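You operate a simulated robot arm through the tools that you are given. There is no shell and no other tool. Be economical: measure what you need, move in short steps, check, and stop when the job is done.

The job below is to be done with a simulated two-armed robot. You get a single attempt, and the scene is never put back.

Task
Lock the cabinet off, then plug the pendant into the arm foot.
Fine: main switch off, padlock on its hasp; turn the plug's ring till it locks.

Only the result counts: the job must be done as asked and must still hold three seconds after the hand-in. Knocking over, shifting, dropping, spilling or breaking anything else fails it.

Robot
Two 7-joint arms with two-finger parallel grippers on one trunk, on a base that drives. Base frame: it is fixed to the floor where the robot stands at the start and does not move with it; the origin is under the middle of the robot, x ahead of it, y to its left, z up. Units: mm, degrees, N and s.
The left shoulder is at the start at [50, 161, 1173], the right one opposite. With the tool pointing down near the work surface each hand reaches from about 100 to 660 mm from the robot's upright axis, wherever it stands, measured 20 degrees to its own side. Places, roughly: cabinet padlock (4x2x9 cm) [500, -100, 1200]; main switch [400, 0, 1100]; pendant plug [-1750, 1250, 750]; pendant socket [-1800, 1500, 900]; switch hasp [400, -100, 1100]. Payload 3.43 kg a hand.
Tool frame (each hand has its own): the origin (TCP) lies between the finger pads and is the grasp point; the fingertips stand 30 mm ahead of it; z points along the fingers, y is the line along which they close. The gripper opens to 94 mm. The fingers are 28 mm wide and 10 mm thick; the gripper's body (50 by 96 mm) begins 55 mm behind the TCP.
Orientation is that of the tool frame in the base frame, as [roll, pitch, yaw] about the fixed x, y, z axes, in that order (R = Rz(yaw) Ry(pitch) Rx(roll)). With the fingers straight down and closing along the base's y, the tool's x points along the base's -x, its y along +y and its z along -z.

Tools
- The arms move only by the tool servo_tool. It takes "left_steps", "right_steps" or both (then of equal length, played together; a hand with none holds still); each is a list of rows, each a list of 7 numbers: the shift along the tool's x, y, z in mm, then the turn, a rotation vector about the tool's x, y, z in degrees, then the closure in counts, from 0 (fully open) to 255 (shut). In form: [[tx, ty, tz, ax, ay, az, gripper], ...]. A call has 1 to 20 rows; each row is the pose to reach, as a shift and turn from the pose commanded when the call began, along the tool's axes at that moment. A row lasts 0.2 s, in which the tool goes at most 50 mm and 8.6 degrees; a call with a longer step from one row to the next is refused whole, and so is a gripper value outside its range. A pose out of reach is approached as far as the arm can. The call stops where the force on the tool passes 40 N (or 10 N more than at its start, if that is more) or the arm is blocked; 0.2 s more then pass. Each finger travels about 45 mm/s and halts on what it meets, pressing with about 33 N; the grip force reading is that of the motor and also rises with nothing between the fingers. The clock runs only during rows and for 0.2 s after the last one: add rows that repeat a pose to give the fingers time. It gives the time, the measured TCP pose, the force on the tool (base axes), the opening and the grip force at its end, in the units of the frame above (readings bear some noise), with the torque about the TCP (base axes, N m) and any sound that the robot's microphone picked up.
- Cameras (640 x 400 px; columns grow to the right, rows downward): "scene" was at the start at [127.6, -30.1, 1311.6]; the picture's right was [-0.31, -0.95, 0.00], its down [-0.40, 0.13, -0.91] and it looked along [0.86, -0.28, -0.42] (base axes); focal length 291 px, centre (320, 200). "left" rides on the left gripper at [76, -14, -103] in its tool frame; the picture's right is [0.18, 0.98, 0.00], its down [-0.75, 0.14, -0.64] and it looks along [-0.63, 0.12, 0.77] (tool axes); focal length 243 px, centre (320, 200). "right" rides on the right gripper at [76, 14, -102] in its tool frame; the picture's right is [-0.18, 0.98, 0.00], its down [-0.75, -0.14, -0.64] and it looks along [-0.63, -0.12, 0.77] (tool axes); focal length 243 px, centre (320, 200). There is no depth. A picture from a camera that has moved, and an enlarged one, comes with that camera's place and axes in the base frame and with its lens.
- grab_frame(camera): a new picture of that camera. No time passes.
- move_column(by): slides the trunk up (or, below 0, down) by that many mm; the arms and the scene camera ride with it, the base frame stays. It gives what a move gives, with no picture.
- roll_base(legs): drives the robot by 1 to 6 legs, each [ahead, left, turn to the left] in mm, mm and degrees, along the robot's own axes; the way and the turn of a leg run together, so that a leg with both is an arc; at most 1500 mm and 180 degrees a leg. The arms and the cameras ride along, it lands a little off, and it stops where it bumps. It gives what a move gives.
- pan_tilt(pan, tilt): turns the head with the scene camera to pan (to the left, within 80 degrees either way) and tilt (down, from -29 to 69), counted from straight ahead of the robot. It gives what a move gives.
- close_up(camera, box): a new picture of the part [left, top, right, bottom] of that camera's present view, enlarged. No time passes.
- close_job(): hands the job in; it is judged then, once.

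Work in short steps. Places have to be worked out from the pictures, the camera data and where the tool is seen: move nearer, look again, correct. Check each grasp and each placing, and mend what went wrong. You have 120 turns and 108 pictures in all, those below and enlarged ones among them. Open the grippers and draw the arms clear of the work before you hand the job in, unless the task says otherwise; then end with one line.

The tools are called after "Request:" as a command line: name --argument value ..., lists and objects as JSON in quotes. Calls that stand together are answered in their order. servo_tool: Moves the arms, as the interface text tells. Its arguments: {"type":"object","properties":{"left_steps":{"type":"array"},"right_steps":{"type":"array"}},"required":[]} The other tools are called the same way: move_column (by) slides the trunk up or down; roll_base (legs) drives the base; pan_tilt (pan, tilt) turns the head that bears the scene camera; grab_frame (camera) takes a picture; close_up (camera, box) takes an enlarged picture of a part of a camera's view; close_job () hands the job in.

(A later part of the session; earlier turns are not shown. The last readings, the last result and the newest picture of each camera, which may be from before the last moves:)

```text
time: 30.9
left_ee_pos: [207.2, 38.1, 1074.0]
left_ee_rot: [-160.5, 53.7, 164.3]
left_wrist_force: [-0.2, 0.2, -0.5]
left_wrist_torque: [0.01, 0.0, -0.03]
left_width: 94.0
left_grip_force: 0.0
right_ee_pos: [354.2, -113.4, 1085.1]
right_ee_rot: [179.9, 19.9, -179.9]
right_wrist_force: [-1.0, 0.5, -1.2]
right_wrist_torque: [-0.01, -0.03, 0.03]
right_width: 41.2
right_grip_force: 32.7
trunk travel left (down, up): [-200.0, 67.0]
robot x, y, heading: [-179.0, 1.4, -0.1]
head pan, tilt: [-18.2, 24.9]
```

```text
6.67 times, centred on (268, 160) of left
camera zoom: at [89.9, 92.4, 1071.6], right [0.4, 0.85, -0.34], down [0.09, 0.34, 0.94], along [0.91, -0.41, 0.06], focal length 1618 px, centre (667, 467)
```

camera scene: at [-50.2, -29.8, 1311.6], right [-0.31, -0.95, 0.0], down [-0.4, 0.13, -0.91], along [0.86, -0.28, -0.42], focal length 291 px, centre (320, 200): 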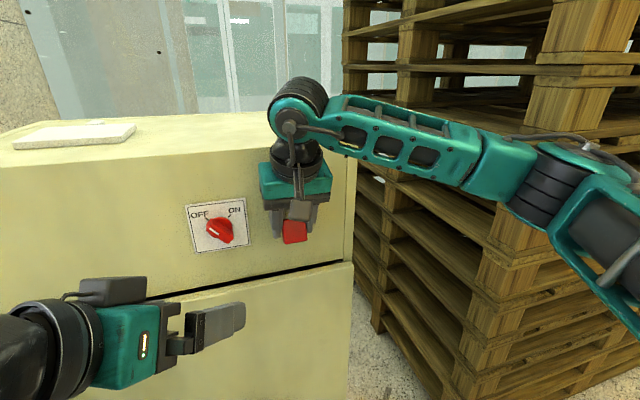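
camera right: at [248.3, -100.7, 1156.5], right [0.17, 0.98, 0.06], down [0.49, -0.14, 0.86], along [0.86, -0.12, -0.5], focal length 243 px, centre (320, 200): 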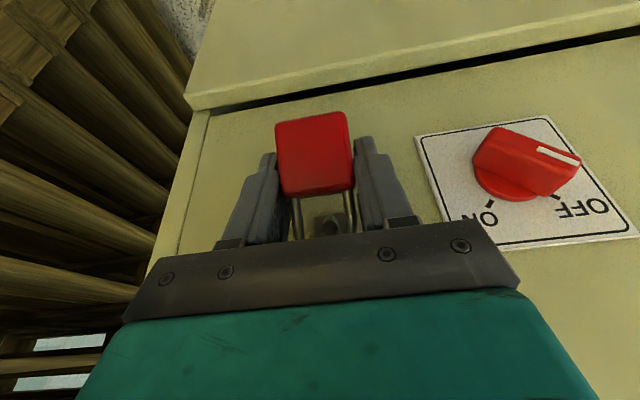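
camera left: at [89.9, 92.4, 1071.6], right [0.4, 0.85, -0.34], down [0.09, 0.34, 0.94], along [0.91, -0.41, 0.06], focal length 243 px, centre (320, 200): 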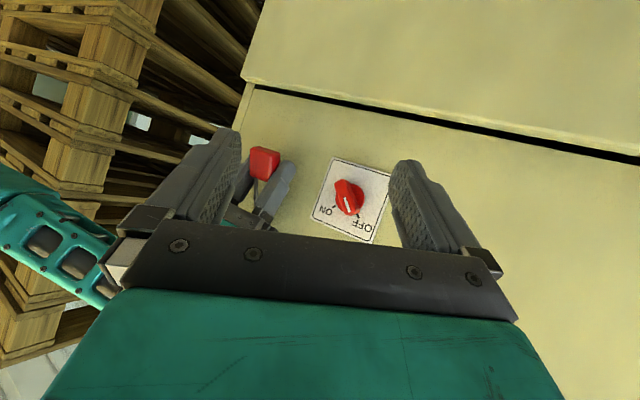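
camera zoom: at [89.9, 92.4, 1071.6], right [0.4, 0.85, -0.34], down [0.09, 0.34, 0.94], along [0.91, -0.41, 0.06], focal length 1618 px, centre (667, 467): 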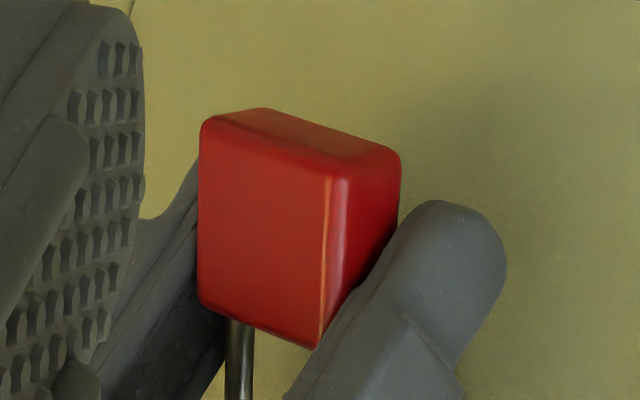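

The peg is inside the loop. I'll go 7 mm deeper and 2 mm left, then lower 18 mm to bring the shackle down onto the peg.

Request:
servo_tool --right_steps '[[-3.3, 1, 1.2, 0, 0, 0, 255], [-6.6, 2, 2.4, 0, 0, 0, 255], [-6.6, 2, 2.4, 0, 0, 0, 255], [-5, 2, 6.6, 0, 0, 0, 255], [-3.5, 2, 10.9, 0, 0, 0, 255], [-2, 2, 15.1, 0, 0, 0, 255], [-0.4, 2, 19.3, 0, 0, 0, 255], [-0.4, 2, 19.3, 0, 0, 0, 255]]'

Request:
grab_frame --camera "right"

Request:
close_up --camera "right" --box '[270, 180, 380, 249]'

```text
time: 32.7
left_ee_pos: [205.5, 37.3, 1073.6]
left_ee_rot: [-160.5, 53.5, 164.3]
left_wrist_force: [0.8, 0.1, -0.1]
left_wrist_torque: [0.0, -0.01, -0.02]
left_width: 93.8
left_grip_force: 0.2
right_ee_pos: [360.6, -112.2, 1067.2]
right_ee_rot: [-179.9, 19.9, -179.9]
right_wrist_force: [0.9, -0.5, -0.9]
right_wrist_torque: [-0.01, 0.0, -0.01]
right_width: 41.3
right_grip_force: 33.2
trunk travel left (down, up): [-200.0, 67.0]
robot x, y, heading: [-180.2, 0.2, -0.1]
head pan, tilt: [-18.2, 24.9]
```

```text
70 pictures are left
camera right: at [254.8, -99.1, 1138.9], right [0.17, 0.98, 0.06], down [0.49, -0.14, 0.86], along [0.86, -0.12, -0.5], focal length 243 px, centre (320, 200)
```

right: 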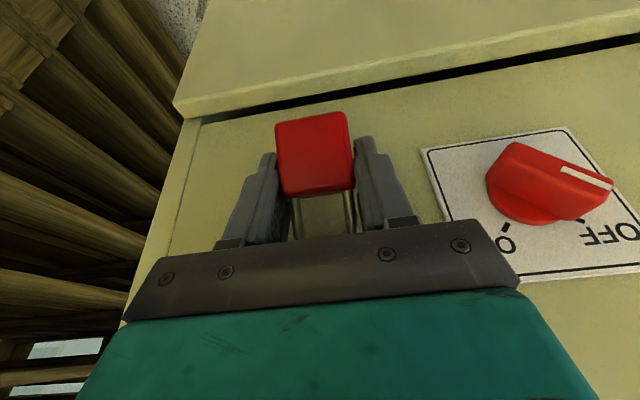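

```text
5.80 times, centred on (325, 214) of right
camera zoom: at [254.8, -99.1, 1138.9], right [0.17, 0.98, 0.06], down [0.49, -0.14, 0.86], along [0.86, -0.12, -0.5], focal length 1406 px, centre (291, 116)
```

zoom: 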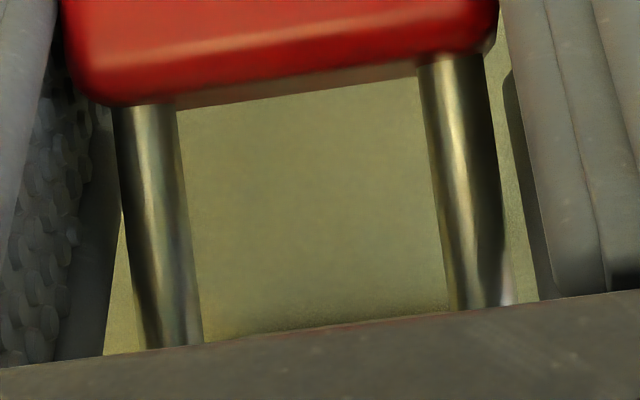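

No contact yet. I'll lower in small steps and watch for the upward force that shows the shackle is resting on the peg.

Request:
servo_tool --right_steps '[[0.7, 0, 1.9, 0, 0, 0, 255], [1.4, 0, 3.8, 0, 0, 0, 255], [2.1, 0, 5.6, 0, 0, 0, 255], [2.1, 0, 5.6, 0, 0, 0, 255]]'

```text
time: 33.7
left_ee_pos: [205.8, 38.6, 1073.6]
left_ee_rot: [-160.3, 53.6, 164.3]
left_wrist_force: [0.3, 0.1, 0.6]
left_wrist_torque: [0.0, -0.04, 0.01]
left_width: 94.0
left_grip_force: 0.0
right_ee_pos: [360.8, -111.4, 1062.7]
right_ee_rot: [-180.0, 20.0, -179.8]
right_wrist_force: [-1.1, 0.4, -0.8]
right_wrist_torque: [0.02, -0.03, -0.01]
right_width: 41.5
right_grip_force: 33.7
trunk travel left (down, up): [-200.0, 67.0]
robot x, y, heading: [-176.7, 3.2, 0.0]
head pan, tilt: [-18.2, 24.9]
```

Still no contact, so I need a side view of the loop and peg. I'll swing the left hand further round for that.

Request:
servo_tool --left_steps '[[-8, -0.3, 8, 5.6, 1.4, 3.9, 0], [-16, -0.6, 16, 11.3, 2.8, 7.8, 0], [-24, -0.9, 24, 16.9, 4.2, 11.7, 0], [-32, -1.2, 32, 22.6, 5.6, 15.6, 0], [-40, -1.4, 40.5, 28.2, 7, 19.5, 0], [-40, -1.4, 40.5, 28.2, 7, 19.5, 0]]'

Request:
grab_frame --camera "left"

```text
time: 35.1
left_ee_pos: [253.4, 9.3, 1084.1]
left_ee_rot: [-160.2, 53.6, 129.3]
left_wrist_force: [-0.4, -0.4, -1.3]
left_wrist_torque: [0.01, 0.03, 0.03]
left_width: 94.1
left_grip_force: 0.0
right_ee_pos: [360.8, -112.3, 1061.9]
right_ee_rot: [180.0, 20.1, -179.9]
right_wrist_force: [0.5, -0.3, -1.3]
right_wrist_torque: [0.01, -0.01, 0.01]
right_width: 41.3
right_grip_force: 33.5
trunk travel left (down, up): [-200.0, 67.0]
robot x, y, heading: [-179.6, 2.6, 0.2]
head pan, tilt: [-18.2, 24.9]
```

```text
68 pictures are left
camera left: at [189.8, 120.2, 1081.6], right [0.82, 0.46, -0.34], down [0.27, 0.22, 0.94], along [0.51, -0.86, 0.06], focal length 243 px, centre (320, 200)
```

left: 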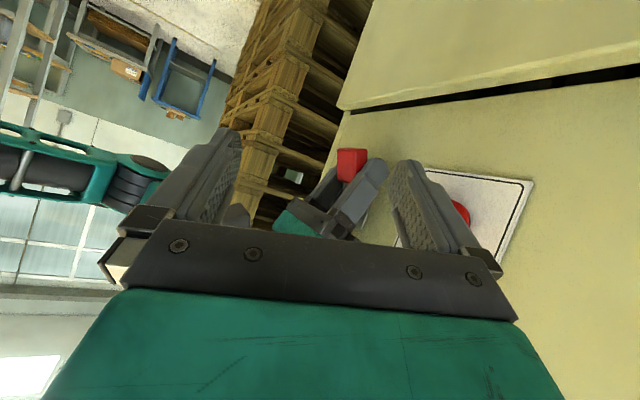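

Request:
close_up --camera "left" --box '[310, 135, 422, 205]'

```text
5.71 times, centred on (366, 170) of left
camera zoom: at [189.8, 120.2, 1081.6], right [0.82, 0.46, -0.34], down [0.27, 0.22, 0.94], along [0.51, -0.86, 0.06], focal length 1386 px, centre (57, 371)
```

zoom: 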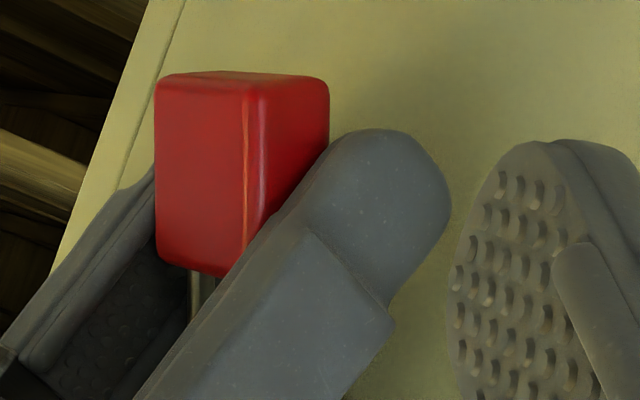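

The finger hides the loop. I'll keep lowering gently to find contact.

Request:
servo_tool --right_steps '[[0.7, 0, 1.9, 0, 0, 0, 255], [1.4, 0, 3.8, 0, 0, 0, 255], [2.1, 0, 5.6, 0, 0, 0, 255], [2.8, 0, 7.5, 0, 0, 0, 255], [2.8, 0, 7.5, 0, 0, 0, 255]]'

Request:
grab_frame --camera "right"

```text
time: 36.3
left_ee_pos: [251.9, 10.0, 1084.3]
left_ee_rot: [-160.4, 53.6, 129.4]
left_wrist_force: [-0.3, 0.1, 0.1]
left_wrist_torque: [-0.02, 0.0, 0.02]
left_width: 94.1
left_grip_force: 0.0
right_ee_pos: [362.0, -110.7, 1058.7]
right_ee_rot: [179.8, 20.4, -179.9]
right_wrist_force: [10.4, -0.4, 26.0]
right_wrist_torque: [0.01, -0.02, -0.04]
right_width: 41.6
right_grip_force: 33.0
trunk travel left (down, up): [-200.0, 67.0]
robot x, y, heading: [-177.3, 0.1, 0.2]
head pan, tilt: [-18.2, 24.9]
```

```text
66 pictures are left
camera right: at [255.5, -98.5, 1128.0], right [0.17, 0.98, 0.07], down [0.48, -0.14, 0.86], along [0.86, -0.12, -0.5], focal length 243 px, centre (320, 200)
```

right: 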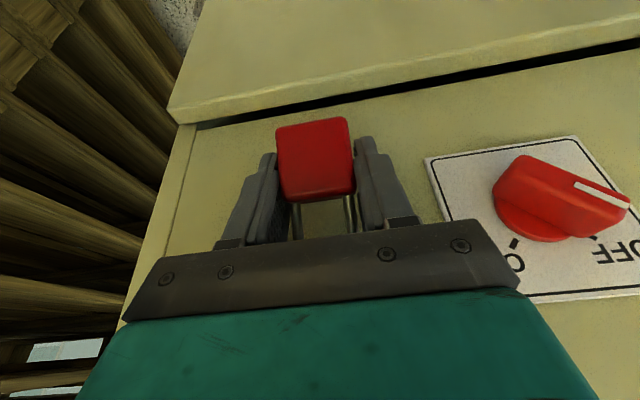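

The 26 N upward force, with the padlock pushed up in the grip, shows the shackle is resting on the peg. I'll relieve the pressure slightly, open, and withdraw along the fingers.

Request:
servo_tool --right_steps '[[-1, 0, -2.8, 0, 0, 0, 255], [-1, 0, -2.8, 0, 0, 0, 215], [-1, 0, -2.8, 0, 0, 0, 150], [-1, 0, -2.8, 0, 0, 0, 50], [-1, 0, -2.8, 0, 0, 0, 0], [-1, 0, -2.8, 0, 0, 0, 0], [-1, 0, -2.8, 0, 0, 0, 0], [0, 0, -20, 0, 0, 0, 0], [0, 0, -50, 0, 0, 0, 0], [0, 0, -80, 0, 0, 0, 0], [0, 0, -80, 0, 0, 0, 0]]'

Request:
grab_frame --camera "left"

Request:
grab_frame --camera "right"

```text
time: 38.7
left_ee_pos: [253.5, 9.9, 1084.3]
left_ee_rot: [-160.3, 53.5, 129.4]
left_wrist_force: [-0.4, 1.0, 0.0]
left_wrist_torque: [0.0, 0.02, -0.02]
left_width: 94.1
left_grip_force: 0.0
right_ee_pos: [334.5, -109.5, 1127.7]
right_ee_rot: [-179.9, 20.0, -180.0]
right_wrist_force: [0.0, -0.7, -0.8]
right_wrist_torque: [0.03, 0.04, -0.04]
right_width: 94.1
right_grip_force: 0.0
trunk travel left (down, up): [-200.0, 67.0]
robot x, y, heading: [-177.4, -1.2, -0.1]
head pan, tilt: [-18.2, 24.9]
```

```text
65 pictures are left
camera left: at [189.6, 120.2, 1081.5], right [0.81, 0.47, -0.34], down [0.27, 0.22, 0.94], along [0.51, -0.86, 0.06], focal length 243 px, centre (320, 200)
```

left: 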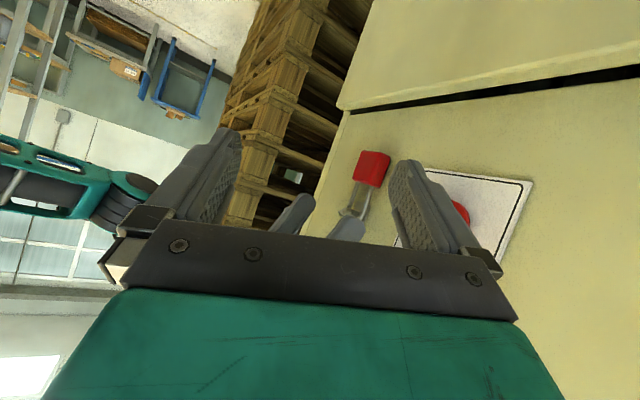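

```text
64 pictures are left
camera right: at [228.3, -97.3, 1198.7], right [0.17, 0.98, 0.06], down [0.49, -0.14, 0.86], along [0.86, -0.12, -0.51], focal length 243 px, centre (320, 200)
```

right: 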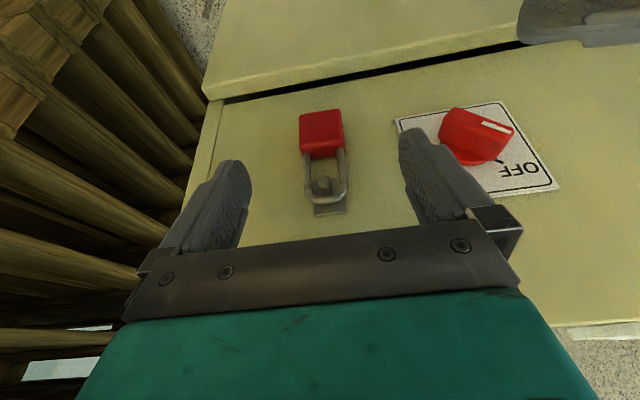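

The padlock hangs on the hasp and the switch is OFF. I'll pull the right hand back clear and look left toward the pendant area.

Request:
servo_tool --right_steps '[[30, 0, -27, 0, 0, 0, 0], [65, 0, -55, 0, 0, 0, 0], [65, 0, -55, 0, 0, 0, 0]]'

Request:
roll_base --legs '[[-250, 0, 0]]'

Request:
close_up --camera "scene" --box '[180, 90, 372, 210]'

Request:
pan_tilt --pan 75 --tilt 20

Request:
grab_frame --camera "scene"

```text
time: 39.5
left_ee_pos: [253.7, 9.5, 1083.9]
left_ee_rot: [-160.3, 53.6, 129.4]
left_wrist_force: [0.0, -0.5, 0.2]
left_wrist_torque: [-0.03, -0.01, 0.04]
left_width: 94.0
left_grip_force: 0.1
right_ee_pos: [254.1, -111.4, 1158.9]
right_ee_rot: [180.0, 20.0, -179.9]
right_wrist_force: [0.3, 0.1, 0.0]
right_wrist_torque: [0.0, -0.03, 0.03]
right_width: 94.0
right_grip_force: 0.0
trunk travel left (down, up): [-200.0, 67.0]
robot x, y, heading: [-179.7, -1.4, -0.0]
head pan, tilt: [-18.2, 24.9]
```

```text
time: 41.4
left_ee_pos: [48.1, 6.4, 1083.7]
left_ee_rot: [-160.4, 53.5, 129.1]
left_wrist_force: [0.5, 0.0, 0.3]
left_wrist_torque: [-0.01, 0.02, -0.01]
left_width: 94.1
left_grip_force: 0.0
right_ee_pos: [49.6, -115.9, 1158.1]
right_ee_rot: [179.9, 20.0, 179.9]
right_wrist_force: [1.3, 0.4, 0.3]
right_wrist_torque: [-0.01, 0.04, 0.03]
right_width: 94.1
right_grip_force: 0.1
trunk travel left (down, up): [-200.0, 67.0]
robot x, y, heading: [-378.7, -2.0, 0.1]
head pan, tilt: [-18.2, 24.9]
stopped in leg 1: the robot was blocked; the commanded pose is now the measured one
```

```text
3.33 times, centred on (276, 150) of scene
camera zoom: at [-255.1, -31.6, 1311.7], right [-0.31, -0.95, 0.0], down [-0.4, 0.13, -0.91], along [0.86, -0.28, -0.42], focal length 969 px, centre (467, 367)
```

zoom: 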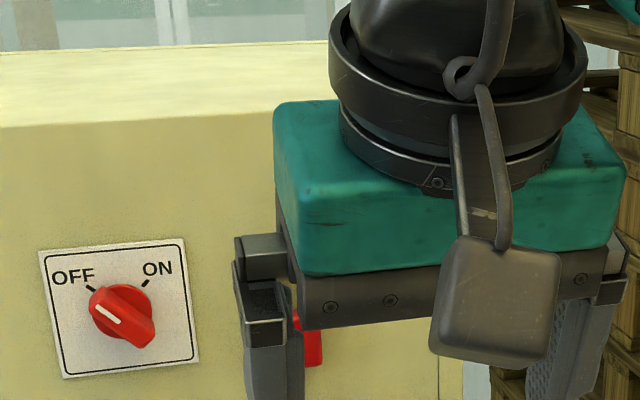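

```text
time: 43.1
left_ee_pos: [49.7, 7.4, 1083.4]
left_ee_rot: [-160.3, 53.6, 129.2]
left_wrist_force: [0.2, -0.8, 0.3]
left_wrist_torque: [0.01, 0.02, 0.01]
left_width: 93.9
left_grip_force: 0.1
right_ee_pos: [49.8, -113.8, 1157.7]
right_ee_rot: [180.0, 20.0, 179.8]
right_wrist_force: [0.0, -0.1, 0.0]
right_wrist_torque: [0.02, -0.01, -0.01]
right_width: 94.0
right_grip_force: 0.0
trunk travel left (down, up): [-200.0, 67.0]
robot x, y, heading: [-380.2, -1.7, -0.1]
head pan, tilt: [75.0, 20.0]
```

```text
62 pictures are left
camera scene: at [-318.2, 87.2, 1319.5], right [0.97, -0.26, 0.0], down [-0.09, -0.33, -0.94], along [0.24, 0.91, -0.34], focal length 291 px, centre (320, 200)
```

scene: 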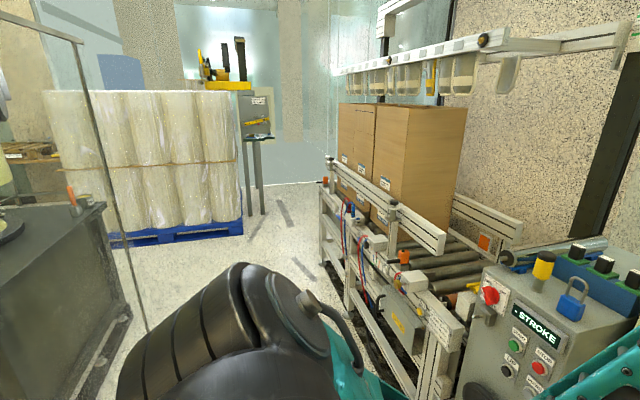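

Both cabinet items look right, but backing up was blocked by something behind. I'll look down to the left to see how much room there is to turn.

Request:
pan_tilt --pan 80 --tilt 55

Request:
grab_frame --camera "scene"

Request:
grab_frame --camera "left"

```text
time: 44.1
left_ee_pos: [49.6, 6.4, 1083.7]
left_ee_rot: [-160.3, 53.6, 129.2]
left_wrist_force: [0.0, 0.7, -1.2]
left_wrist_torque: [0.0, 0.02, -0.03]
left_width: 94.3
left_grip_force: 0.1
right_ee_pos: [49.4, -113.8, 1156.4]
right_ee_rot: [180.0, 19.9, 179.8]
right_wrist_force: [-0.5, -0.5, 0.5]
right_wrist_torque: [-0.03, 0.02, -0.01]
right_width: 93.9
right_grip_force: 0.0
trunk travel left (down, up): [-200.0, 67.0]
robot x, y, heading: [-381.8, -5.0, -0.1]
head pan, tilt: [80.0, 55.0]
```

```text
61 pictures are left
camera scene: at [-329.8, 68.3, 1267.5], right [0.98, -0.17, 0.0], down [-0.14, -0.81, -0.57], along [0.1, 0.57, -0.82], focal length 291 px, centre (320, 200)
```

scene: 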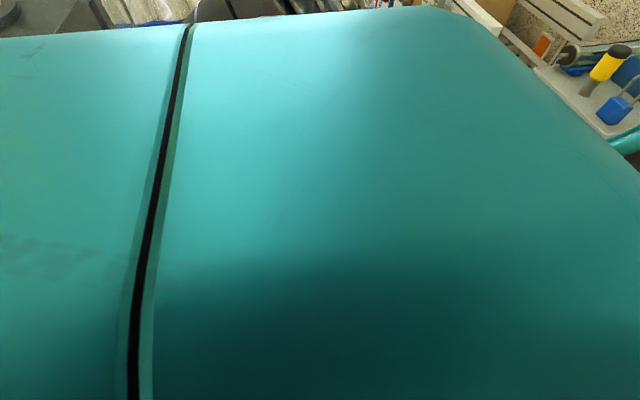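

```text
60 pictures are left
camera left: at [-14.3, 117.4, 1081.5], right [0.82, 0.46, -0.34], down [0.27, 0.22, 0.94], along [0.51, -0.86, 0.06], focal length 243 px, centre (320, 200)
```

left: 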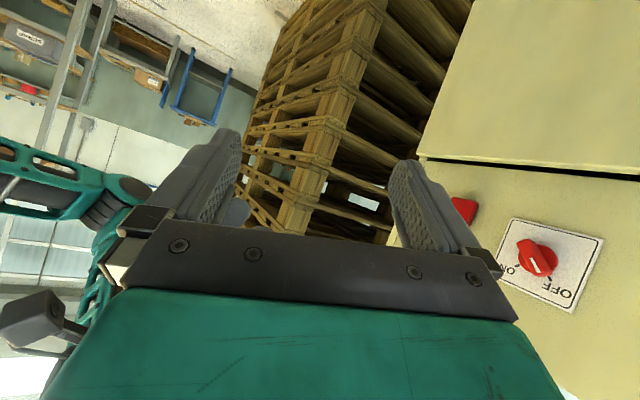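

I'll raise both hands, drive a little forward off the obstacle, and turn 35° left to look behind.

Request:
servo_tool --left_steps '[[-32, -8, -22, 0, 0, 0, 0], [-64, -16, -44, 0, 0, 0, 0], [-96, -24, -67, 0, 0, 0, 0], [-96, -24, -67, 0, 0, 0, 0]]' --right_steps '[[-9, 0, -25, 0, 0, 0, 0], [-18, 0, -50, 0, 0, 0, 0], [-27, 0, -75, 0, 0, 0, 0], [-27, 0, -75, 0, 0, 0, 0]]'

Request:
roll_base --legs '[[80, 0, 0], [0, 0, 35]]'

Request:
pan_tilt --pan 80 --tilt 25

Request:
grab_frame --camera "scene"

```text
time: 45.1
left_ee_pos: [47.9, 8.4, 1201.7]
left_ee_rot: [-160.3, 53.5, 129.2]
left_wrist_force: [-0.7, -0.2, -0.7]
left_wrist_torque: [0.0, 0.01, 0.0]
left_width: 94.0
left_grip_force: 0.1
right_ee_pos: [49.7, -111.7, 1236.5]
right_ee_rot: [180.0, 19.9, 179.8]
right_wrist_force: [-0.4, -0.3, -0.7]
right_wrist_torque: [-0.02, 0.02, 0.01]
right_width: 94.0
right_grip_force: 0.1
trunk travel left (down, up): [-200.0, 67.0]
robot x, y, heading: [-383.6, -1.6, 0.1]
head pan, tilt: [80.0, 55.0]
```

```text
time: 47.8
left_ee_pos: [46.5, 250.4, 1201.1]
left_ee_rot: [-160.4, 53.6, 164.0]
left_wrist_force: [0.7, 0.4, 0.7]
left_wrist_torque: [0.0, 0.01, 0.0]
left_width: 94.4
left_grip_force: 0.0
right_ee_pos: [116.0, 153.6, 1238.1]
right_ee_rot: [-180.0, 19.9, -145.3]
right_wrist_force: [-0.4, -0.7, -0.6]
right_wrist_torque: [-0.01, -0.02, 0.0]
right_width: 94.1
right_grip_force: 0.0
trunk travel left (down, up): [-200.0, 67.0]
robot x, y, heading: [-303.1, 2.0, 34.8]
head pan, tilt: [80.0, 55.0]
```

```text
time: 48.8
left_ee_pos: [46.9, 251.7, 1200.9]
left_ee_rot: [-160.3, 53.6, 163.9]
left_wrist_force: [-1.3, 0.5, 0.5]
left_wrist_torque: [0.03, -0.03, 0.01]
left_width: 94.1
left_grip_force: 0.1
right_ee_pos: [116.3, 152.9, 1237.0]
right_ee_rot: [-180.0, 19.9, -145.4]
right_wrist_force: [0.5, 0.1, -0.3]
right_wrist_torque: [0.01, 0.06, -0.04]
right_width: 93.9
right_grip_force: 0.1
trunk travel left (down, up): [-200.0, 67.0]
robot x, y, heading: [-306.3, -2.1, 34.3]
head pan, tilt: [80.0, 25.0]
```

```text
59 pictures are left
camera scene: at [-308.2, 103.7, 1311.4], right [0.91, 0.42, 0.0], down [0.18, -0.38, -0.91], along [-0.38, 0.82, -0.42], focal length 291 px, centre (320, 200)
```

scene: 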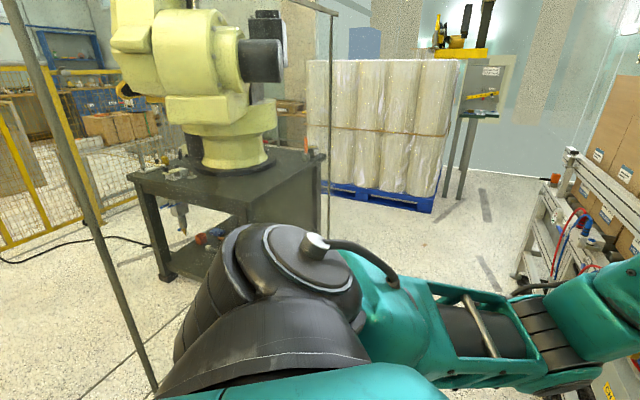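

I can see the yellow robot arm on its dark table (the arm foot), beyond some thin poles. I'll turn further left to see the way and what blocked me.

Request:
roll_base --legs '[[0, 0, 65]]'

Request:
pan_tilt --pan 65 --tilt 30

Request:
grab_frame --camera "scene"

Request:
pan_tilt --pan 20 --tilt 30

Request:
grab_frame --camera "scene"

```text
time: 52.0
left_ee_pos: [-373.7, 423.5, 1200.6]
left_ee_rot: [-160.3, 53.6, -132.4]
left_wrist_force: [-0.4, 1.0, -0.4]
left_wrist_torque: [0.02, -0.02, -0.01]
left_width: 94.1
left_grip_force: 0.1
right_ee_pos: [-256.0, 442.0, 1237.5]
right_ee_rot: [-179.9, 19.8, -81.8]
right_wrist_force: [0.5, 0.9, -0.5]
right_wrist_torque: [-0.01, 0.0, -0.02]
right_width: 94.2
right_grip_force: 0.1
trunk travel left (down, up): [-200.0, 67.0]
robot x, y, heading: [-304.3, -3.2, 98.2]
head pan, tilt: [80.0, 25.0]
```

```text
time: 52.8
left_ee_pos: [-373.5, 421.6, 1201.2]
left_ee_rot: [-160.2, 53.6, -132.4]
left_wrist_force: [0.6, 0.5, 0.0]
left_wrist_torque: [-0.01, -0.01, -0.01]
left_width: 93.9
left_grip_force: 0.1
right_ee_pos: [-255.6, 441.8, 1236.2]
right_ee_rot: [180.0, 19.9, -81.8]
right_wrist_force: [-0.3, 0.1, 0.0]
right_wrist_torque: [-0.01, -0.01, 0.01]
right_width: 93.8
right_grip_force: 0.1
trunk travel left (down, up): [-200.0, 67.0]
robot x, y, heading: [-302.8, -7.5, 98.3]
head pan, tilt: [65.0, 30.0]
```

```text
58 pictures are left
camera scene: at [-395.0, 62.7, 1303.5], right [0.29, 0.96, 0.0], down [0.48, -0.14, -0.87], along [-0.83, 0.25, -0.5], focal length 291 px, centre (320, 200)
```

scene: 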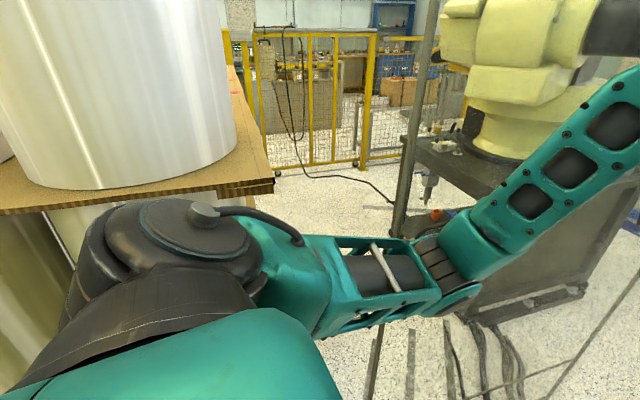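

```text
time: 53.9
left_ee_pos: [-374.4, 422.8, 1202.2]
left_ee_rot: [-160.3, 53.5, -132.5]
left_wrist_force: [-0.1, -0.1, -0.2]
left_wrist_torque: [0.04, 0.01, 0.02]
left_width: 94.0
left_grip_force: 0.0
right_ee_pos: [-254.9, 442.6, 1237.4]
right_ee_rot: [-180.0, 19.9, -81.8]
right_wrist_force: [-0.3, -0.2, -0.1]
right_wrist_torque: [0.03, 0.0, -0.03]
right_width: 94.2
right_grip_force: 0.0
trunk travel left (down, up): [-200.0, 67.0]
robot x, y, heading: [-302.4, 1.8, 98.3]
head pan, tilt: [20.0, 30.0]
```

```text
57 pictures are left
camera scene: at [-351.3, 116.4, 1303.5], right [0.88, 0.47, 0.0], down [0.24, -0.44, -0.87], along [-0.41, 0.76, -0.5], focal length 291 px, centre (320, 200)
```

scene: 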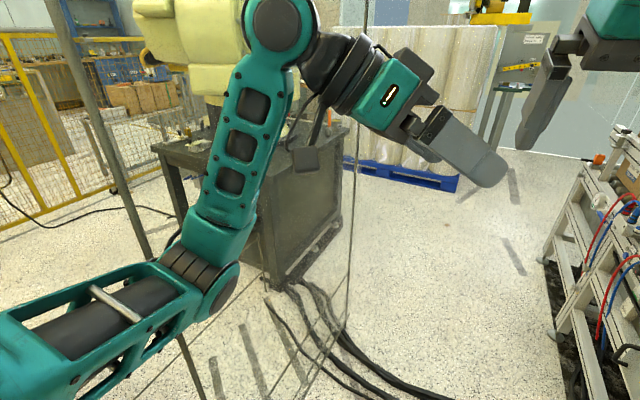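

A thin framed screen runs from about (-717, 283) to (-684, 1000), so I must go around its far end to reach the arm's table. I'll square up to +y, drive ahead, and look left at the table.

Request:
roll_base --legs '[[0, 0, -8.3], [1450, 0, 0]]'

Request:
pan_tilt --pan 70 --tilt 20

Request:
grab_frame --camera "scene"

```text
time: 61.7
left_ee_pos: [-325.3, 1879.3, 1200.8]
left_ee_rot: [-160.3, 53.6, -140.0]
left_wrist_force: [-0.4, 0.2, 0.0]
left_wrist_torque: [0.0, 0.04, 0.01]
left_width: 94.1
left_grip_force: 0.1
right_ee_pos: [-205.6, 1882.7, 1237.6]
right_ee_rot: [179.9, 19.9, -89.5]
right_wrist_force: [0.0, 0.1, -0.5]
right_wrist_torque: [-0.01, 0.04, 0.01]
right_width: 93.9
right_grip_force: 0.1
trunk travel left (down, up): [-200.0, 67.0]
robot x, y, heading: [-313.5, 1451.2, 90.9]
head pan, tilt: [20.0, 30.0]
```

```text
time: 62.9
left_ee_pos: [-324.2, 1877.8, 1201.6]
left_ee_rot: [-160.3, 53.5, -140.1]
left_wrist_force: [0.2, 1.0, -0.2]
left_wrist_torque: [0.0, 0.02, -0.01]
left_width: 94.2
left_grip_force: 0.1
right_ee_pos: [-204.5, 1883.2, 1237.4]
right_ee_rot: [180.0, 20.0, -89.5]
right_wrist_force: [0.3, 0.2, 1.1]
right_wrist_torque: [0.03, 0.0, 0.01]
right_width: 93.9
right_grip_force: 0.1
trunk travel left (down, up): [-200.0, 67.0]
robot x, y, heading: [-310.7, 1451.8, 90.6]
head pan, tilt: [70.0, 20.0]
```

```text
56 pictures are left
camera scene: at [-399.1, 1519.1, 1319.5], right [0.33, 0.94, 0.0], down [0.32, -0.11, -0.94], along [-0.89, 0.31, -0.34], focal length 291 px, centre (320, 200)
```

scene: 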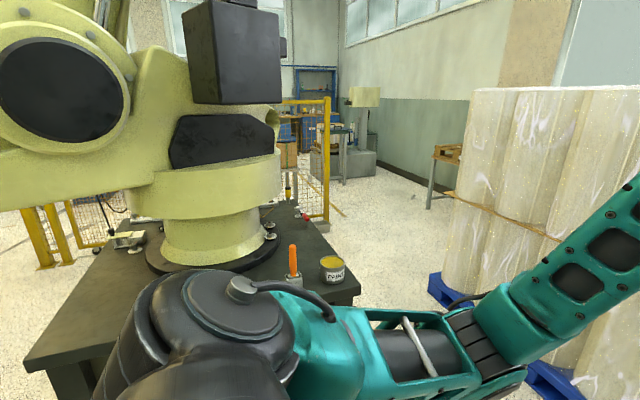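

The table spans roughly x -1960..-1120, y 1035..1906, and the socket should be on the far (-x) side of the foot. I'll turn to -x, strafe into the aisle at y≈2400, and drive past the table.

Request:
roll_base --legs '[[0, 0, 89.4], [0, -950, 0], [1000, 0, 0]]'

Request:
pan_tilt --pan 20 --tilt 25

Request:
grab_frame --camera "scene"

```text
time: 80.2
left_ee_pos: [-1752.9, 2348.8, 1201.1]
left_ee_rot: [-160.3, 53.5, -48.7]
left_wrist_force: [-1.1, -0.1, 0.7]
left_wrist_torque: [0.01, -0.01, 0.0]
left_width: 94.2
left_grip_force: 0.1
right_ee_pos: [-1758.7, 2469.8, 1236.5]
right_ee_rot: [-180.0, 19.8, 1.7]
right_wrist_force: [-1.5, 0.7, 0.5]
right_wrist_torque: [0.01, 0.0, 0.02]
right_width: 94.1
right_grip_force: 0.1
trunk travel left (down, up): [-200.0, 67.0]
robot x, y, heading: [-1323.2, 2372.7, -177.8]
head pan, tilt: [70.0, 20.0]
```

```text
time: 81.4
left_ee_pos: [-1752.5, 2350.2, 1201.8]
left_ee_rot: [-160.2, 53.6, -48.9]
left_wrist_force: [0.4, -0.9, 0.1]
left_wrist_torque: [0.05, 0.03, 0.0]
left_width: 94.0
left_grip_force: 0.2
right_ee_pos: [-1758.7, 2469.6, 1238.6]
right_ee_rot: [180.0, 20.0, 1.7]
right_wrist_force: [0.1, -0.1, 0.7]
right_wrist_torque: [0.02, 0.02, 0.02]
right_width: 94.1
right_grip_force: 0.1
trunk travel left (down, up): [-200.0, 67.0]
robot x, y, heading: [-1318.3, 2368.6, -178.3]
head pan, tilt: [20.0, 25.0]
```

```text
55 pictures are left
camera scene: at [-1447.9, 2335.1, 1311.4], right [-0.37, 0.93, 0.0], down [0.39, 0.16, -0.91], along [-0.84, -0.34, -0.42], focal length 291 px, centre (320, 200)
```

scene: 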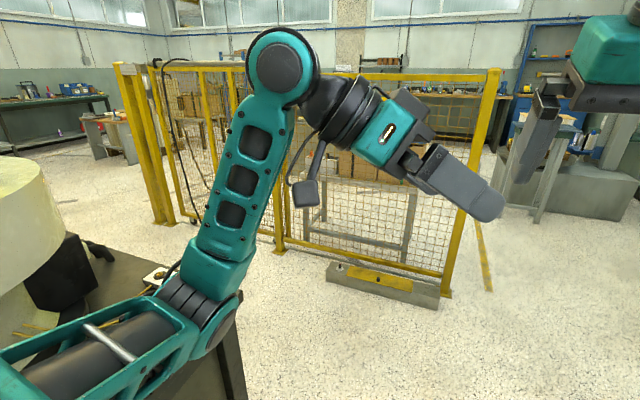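

A black box on the foot's far side may be the socket. I'll enlarge it before moving.

Request:
close_up --camera "scene" --box '[0, 220, 192, 340]'

Request:
roll_base --legs '[[1050, 0, 0], [0, 0, 178]]'

Request:
pan_tilt --pan -45 --tilt 30

Request:
grab_frame --camera "scene"

```text
3.33 times, centred on (96, 280) of scene
camera zoom: at [-1447.9, 2335.1, 1311.4], right [-0.37, 0.93, 0.0], down [0.39, 0.16, -0.91], along [-0.84, -0.34, -0.42], focal length 969 px, centre (1067, -67)
```

zoom: 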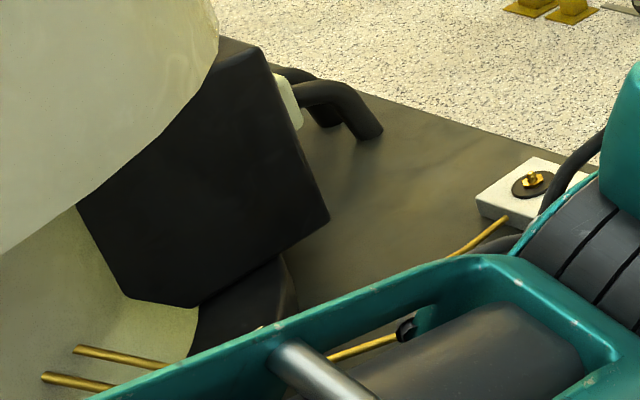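

```text
time: 94.1
left_ee_pos: [-1946.9, 2348.0, 1201.1]
left_ee_rot: [-160.4, 53.6, 128.5]
left_wrist_force: [-0.4, -0.4, -0.4]
left_wrist_torque: [0.02, 0.0, 0.03]
left_width: 93.8
left_grip_force: 0.2
right_ee_pos: [-1947.5, 2229.2, 1236.1]
right_ee_rot: [179.9, 19.9, 179.1]
right_wrist_force: [0.0, 0.4, -0.4]
right_wrist_torque: [0.01, 0.0, -0.02]
right_width: 94.0
right_grip_force: 0.1
trunk travel left (down, up): [-200.0, 67.0]
robot x, y, heading: [-2376.7, 2346.2, -0.4]
head pan, tilt: [20.0, 25.0]
```

```text
time: 95.4
left_ee_pos: [-1947.8, 2349.2, 1200.6]
left_ee_rot: [-160.3, 53.6, 128.5]
left_wrist_force: [0.7, 0.8, -0.4]
left_wrist_torque: [0.01, 0.0, 0.01]
left_width: 94.1
left_grip_force: 0.0
right_ee_pos: [-1947.1, 2230.0, 1237.9]
right_ee_rot: [-180.0, 20.0, 179.1]
right_wrist_force: [0.0, 0.8, -0.2]
right_wrist_torque: [-0.04, 0.04, 0.01]
right_width: 94.1
right_grip_force: 0.2
trunk travel left (down, up): [-200.0, 67.0]
robot x, y, heading: [-2378.9, 2346.8, -0.6]
head pan, tilt: [-45.0, 30.0]
```

```text
53 pictures are left
camera scene: at [-2274.6, 2279.6, 1303.5], right [-0.72, -0.7, 0.0], down [-0.35, 0.36, -0.87], along [0.6, -0.62, -0.5], focal length 291 px, centre (320, 200)
```

scene: 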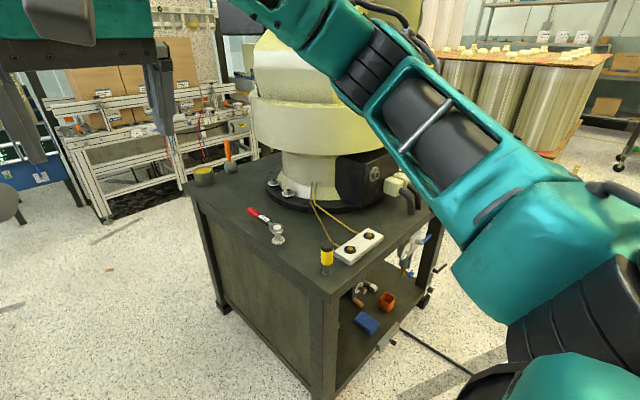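

The route beside the table is clear. I'll strafe right along its west edge to y≈1400.

Request:
roll_base --legs '[[0, -930, 0]]'

Request:
pan_tilt --pan 0 --tilt 30

Request:
grab_frame --camera "scene"

Request:
grab_frame --camera "right"

```text
time: 103.9
left_ee_pos: [-1954.6, 1425.5, 1200.9]
left_ee_rot: [-160.3, 53.6, 129.2]
left_wrist_force: [0.1, -0.5, -0.1]
left_wrist_torque: [0.02, -0.01, -0.05]
left_width: 94.2
left_grip_force: 0.1
right_ee_pos: [-1954.5, 1304.7, 1238.2]
right_ee_rot: [-180.0, 19.9, 179.6]
right_wrist_force: [-0.7, 0.7, -0.4]
right_wrist_torque: [0.0, 0.0, 0.02]
right_width: 93.9
right_grip_force: 0.1
trunk travel left (down, up): [-200.0, 67.0]
robot x, y, heading: [-2381.0, 1420.9, 0.1]
head pan, tilt: [-45.0, 30.0]
```

```text
time: 105.0
left_ee_pos: [-1954.3, 1424.4, 1200.9]
left_ee_rot: [-160.3, 53.6, 129.1]
left_wrist_force: [0.0, 0.3, 0.7]
left_wrist_torque: [-0.01, -0.02, -0.01]
left_width: 94.2
left_grip_force: 0.0
right_ee_pos: [-1953.0, 1304.7, 1237.7]
right_ee_rot: [-180.0, 19.9, 179.8]
right_wrist_force: [-0.9, -0.9, -0.1]
right_wrist_torque: [0.01, -0.01, -0.01]
right_width: 94.0
right_grip_force: 0.1
trunk travel left (down, up): [-200.0, 67.0]
robot x, y, heading: [-2387.7, 1418.4, -0.2]
head pan, tilt: [0.0, 30.0]
```

```text
52 pictures are left
camera scene: at [-2254.5, 1415.5, 1303.5], right [0.0, -1.0, 0.0], down [-0.5, 0.0, -0.87], along [0.87, 0.0, -0.5], focal length 291 px, centre (320, 200)
```

scene: 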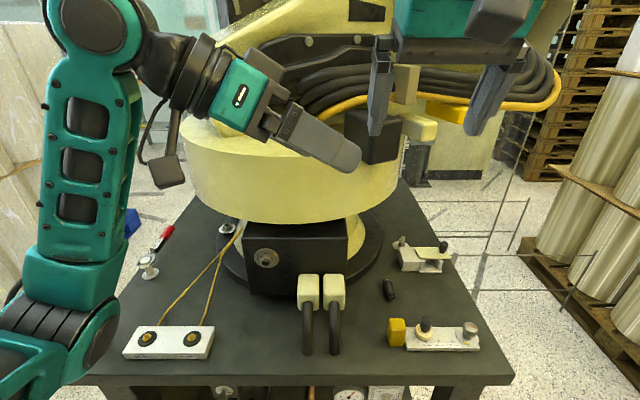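

```text
51 pictures are left
camera right: at [-2058.7, 1319.0, 1308.4], right [0.18, 0.98, 0.06], down [0.49, -0.14, 0.86], along [0.85, -0.12, -0.51], focal length 243 px, centre (320, 200)
```

right: 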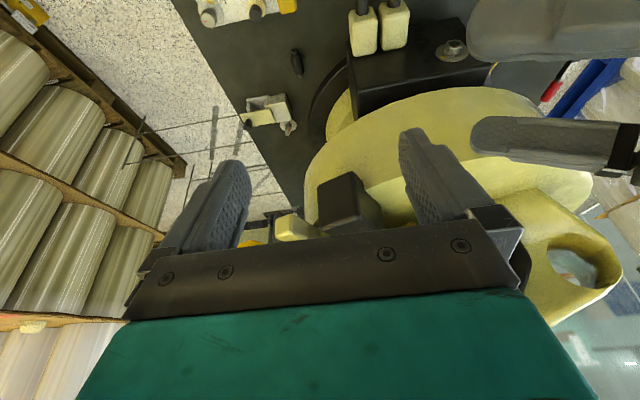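

The black box on the foot carries a round socket at (265, 258), and a black cylinder, probably the plug, is on the table at (390, 290). I'll enlarge both.

Request:
close_up --camera "scene" --box '[232, 225, 328, 285]'

Request:
close_up --camera "scene" --box '[350, 230, 478, 310]'

Request:
close_up --camera "right" --box '[240, 20, 352, 90]'

```text
6.67 times, centred on (280, 255) of scene
camera zoom: at [-2254.5, 1415.5, 1303.5], right [0.0, -1.0, 0.0], down [-0.5, 0.0, -0.87], along [0.87, 0.0, -0.5], focal length 1938 px, centre (587, -167)
```

zoom: 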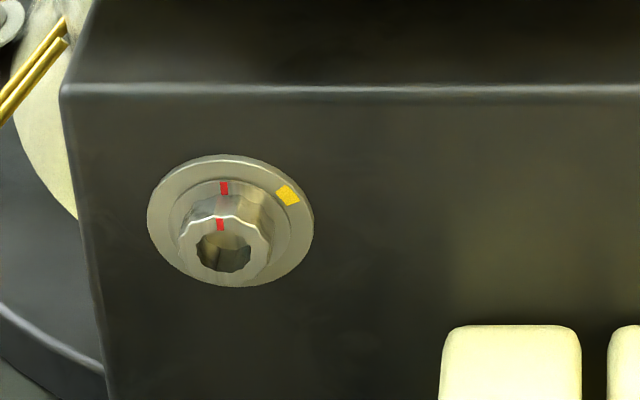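

```text
5.00 times, centred on (414, 270) of scene
camera zoom: at [-2254.5, 1415.5, 1303.5], right [0.0, -1.0, 0.0], down [-0.5, 0.0, -0.87], along [0.87, 0.0, -0.5], focal length 1453 px, centre (-150, -150)
```

zoom: 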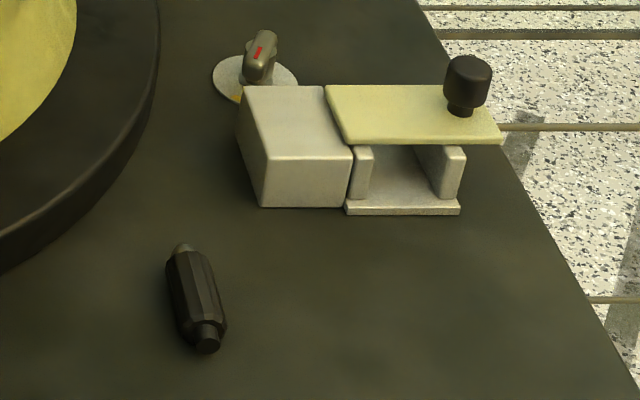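

```text
5.71 times, centred on (296, 55) of right
camera zoom: at [-2058.7, 1319.0, 1308.4], right [0.18, 0.98, 0.06], down [0.49, -0.14, 0.86], along [0.85, -0.12, -0.51], focal length 1386 px, centre (457, 1029)
```

zoom: 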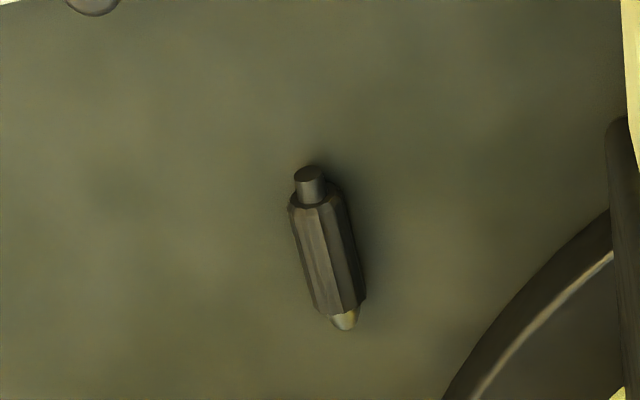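

The plug is the black faceted body lying along x at about y=1246, x -1778 to -1715, nose toward +x. The socket is on the box near y≈1536, z≈861. I'll edge forward 40 mm and bring the right hand above the plug, pointing down.

Request:
roll_base --legs '[[40, 0, 0]]'

Request:
servo_tool --right_steps '[[-2, -7, 40, 0, 3, 0, 0], [-4, -14, 80, 0, 6, 0, 0], [-6, -21, 120, 0, 9, 0, 0], [-8, -28, 160, 0, 12, 0, 0], [-9, -35, 200, 0, 15, 0, 0], [-11, -42, 240, 0, 18, 0, 0], [-13, -50, 280, 0, 20, 0, 0], [-14, -56, 320, 0, 20, 0, 0], [-14, -56, 320, 0, 20, 0, 0]]'

Request:
grab_frame --camera "right"

Request:
grab_frame --camera "scene"

```text
time: 105.9
left_ee_pos: [-1913.2, 1424.7, 1200.9]
left_ee_rot: [-160.3, 53.5, 129.3]
left_wrist_force: [-0.3, 0.1, 0.0]
left_wrist_torque: [-0.02, 0.0, -0.03]
left_width: 94.1
left_grip_force: 0.0
right_ee_pos: [-1912.2, 1303.7, 1237.1]
right_ee_rot: [180.0, 19.9, 179.6]
right_wrist_force: [0.8, 0.5, -0.1]
right_wrist_torque: [0.02, 0.02, -0.01]
right_width: 93.8
right_grip_force: 0.0
trunk travel left (down, up): [-200.0, 67.0]
robot x, y, heading: [-2345.4, 1421.5, -0.3]
head pan, tilt: [0.0, 30.0]
```

```text
time: 107.9
left_ee_pos: [-1914.0, 1423.8, 1201.3]
left_ee_rot: [-160.5, 53.5, 129.0]
left_wrist_force: [-0.1, 0.7, -0.6]
left_wrist_torque: [-0.01, -0.01, 0.02]
left_width: 94.0
left_grip_force: 0.1
right_ee_pos: [-1790.9, 1249.8, 940.5]
right_ee_rot: [-180.0, -0.2, 179.7]
right_wrist_force: [0.1, -1.0, -0.5]
right_wrist_torque: [0.0, 0.01, -0.02]
right_width: 93.9
right_grip_force: 0.1
trunk travel left (down, up): [-200.0, 67.0]
robot x, y, heading: [-2345.2, 1416.6, -0.3]
head pan, tilt: [0.0, 30.0]
```

```text
47 pictures are left
camera right: at [-1866.1, 1262.7, 1044.0], right [0.19, 0.98, 0.0], down [0.75, -0.14, 0.64], along [0.63, -0.12, -0.77], focal length 243 px, centre (320, 200)
```

right: 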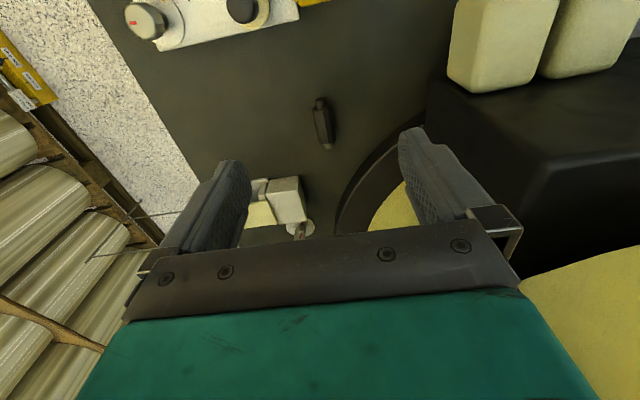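

```text
46 pictures are left
camera scene: at [-2214.6, 1415.4, 1303.5], right [0.0, -1.0, 0.0], down [-0.5, 0.0, -0.87], along [0.87, 0.0, -0.5], focal length 291 px, centre (320, 200)
```

scene: 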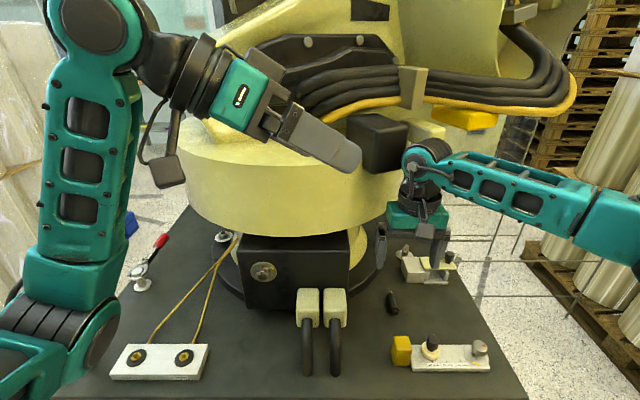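

I'll enlarge the plug in both cameras to refine its height, position and markings.

Request:
close_up --camera "right" --box '[280, 85, 376, 145]'

Request:
close_up --camera "scene" --box '[350, 275, 430, 325]'

```text
6.67 times, centred on (328, 115) of right
camera zoom: at [-1866.1, 1262.7, 1044.0], right [0.19, 0.98, 0.0], down [0.75, -0.14, 0.64], along [0.63, -0.12, -0.77], focal length 1618 px, centre (267, 767)
```

zoom: 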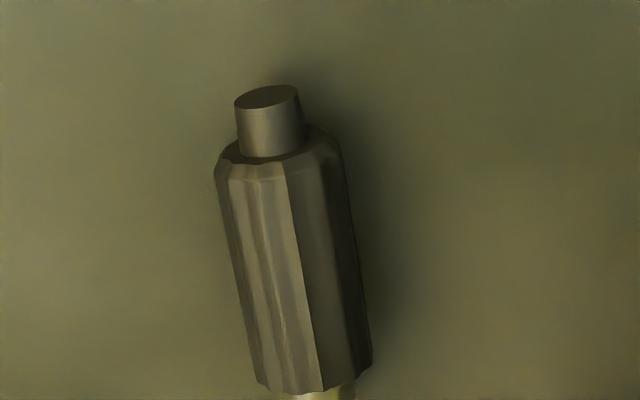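

```text
8.00 times, centred on (390, 300) of scene
camera zoom: at [-2214.6, 1415.4, 1303.5], right [0.0, -1.0, 0.0], down [-0.5, 0.0, -0.87], along [0.87, 0.0, -0.5], focal length 2326 px, centre (-240, -600)
```

zoom: 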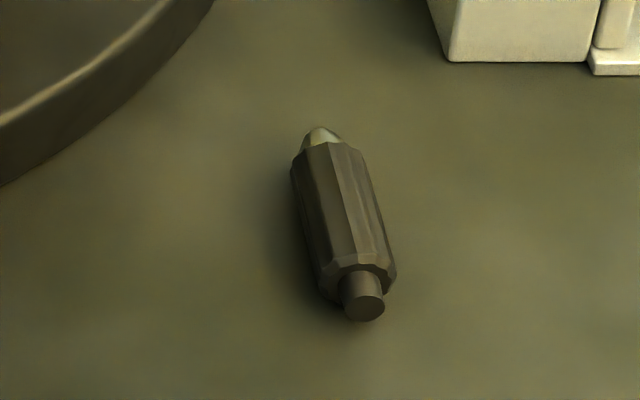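

The plug body spans x -1770 to -1725, y≈1245, axis z≈762 (table ≈751). I'll lower the right hand around its middle with the fingers partly closed.

Request:
servo_tool --right_steps '[[-22, -2, 20, 0, 0, 0, 80], [-44, -4.5, 50, 0, 0, 0, 80], [-44, -4.5, 85, 0, 0, 0, 80], [-44, -4.5, 115, 0, 0, 0, 80], [-44, -4.5, 140, 0, 0, 0, 80], [-44, -4.5, 155, 0, 0, 0, 80], [-44, -4.5, 155, 0, 0, 0, 80]]'

Request:
grab_frame --camera "right"

```text
time: 109.5
left_ee_pos: [-1915.2, 1424.2, 1202.0]
left_ee_rot: [-160.3, 53.6, 129.1]
left_wrist_force: [-0.8, -0.3, 0.1]
left_wrist_torque: [0.01, -0.02, 0.04]
left_width: 93.9
left_grip_force: 0.0
right_ee_pos: [-1747.1, 1244.4, 785.3]
right_ee_rot: [-180.0, -0.1, 179.6]
right_wrist_force: [0.1, -0.5, -0.2]
right_wrist_torque: [0.0, 0.03, -0.03]
right_width: 64.3
right_grip_force: 0.0
trunk travel left (down, up): [-200.0, 67.0]
robot x, y, heading: [-2343.4, 1414.6, -0.3]
head pan, tilt: [0.0, 30.0]
```

```text
43 pictures are left
camera right: at [-1822.5, 1258.1, 889.6], right [0.19, 0.98, 0.0], down [0.75, -0.14, 0.64], along [0.63, -0.12, -0.77], focal length 243 px, centre (320, 200)
```

right: 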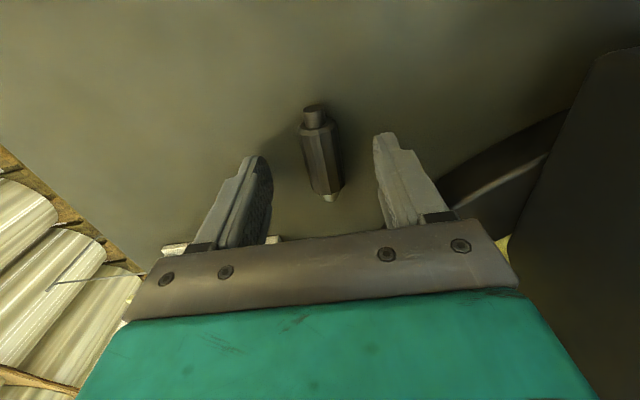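

The plug lies midway between the fingers, as estimated. I'll close on it.

Request:
servo_tool --right_steps '[[0, 0, 1, 0, 0, 0, 160], [0, 0, 1, 0, 0, 0, 255], [0, 0, 1, 0, 0, 0, 255], [0, 0, 1, 0, 0, 0, 255], [0, 0, 1, 0, 0, 0, 255]]'

Request:
grab_frame --camera "right"

```text
time: 110.7
left_ee_pos: [-1915.1, 1424.5, 1200.6]
left_ee_rot: [-160.3, 53.5, 129.1]
left_wrist_force: [0.2, -0.5, 0.3]
left_wrist_torque: [-0.01, 0.01, -0.02]
left_width: 94.2
left_grip_force: 0.1
right_ee_pos: [-1747.5, 1243.6, 785.9]
right_ee_rot: [180.0, 0.0, 179.6]
right_wrist_force: [0.2, 0.8, -0.2]
right_wrist_torque: [0.02, 0.01, -0.01]
right_width: 20.0
right_grip_force: 32.5
trunk travel left (down, up): [-200.0, 67.0]
robot x, y, heading: [-2343.1, 1412.5, -0.4]
head pan, tilt: [0.0, 30.0]
```

```text
42 pictures are left
camera right: at [-1822.5, 1257.9, 888.9], right [0.19, 0.98, 0.0], down [0.75, -0.15, 0.64], along [0.63, -0.12, -0.77], focal length 243 px, centre (320, 200)
```

right: 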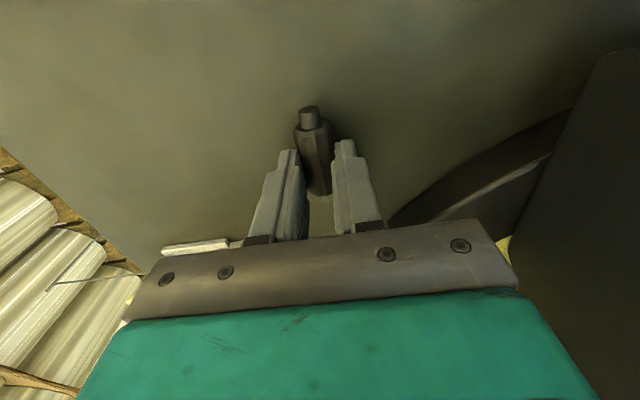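

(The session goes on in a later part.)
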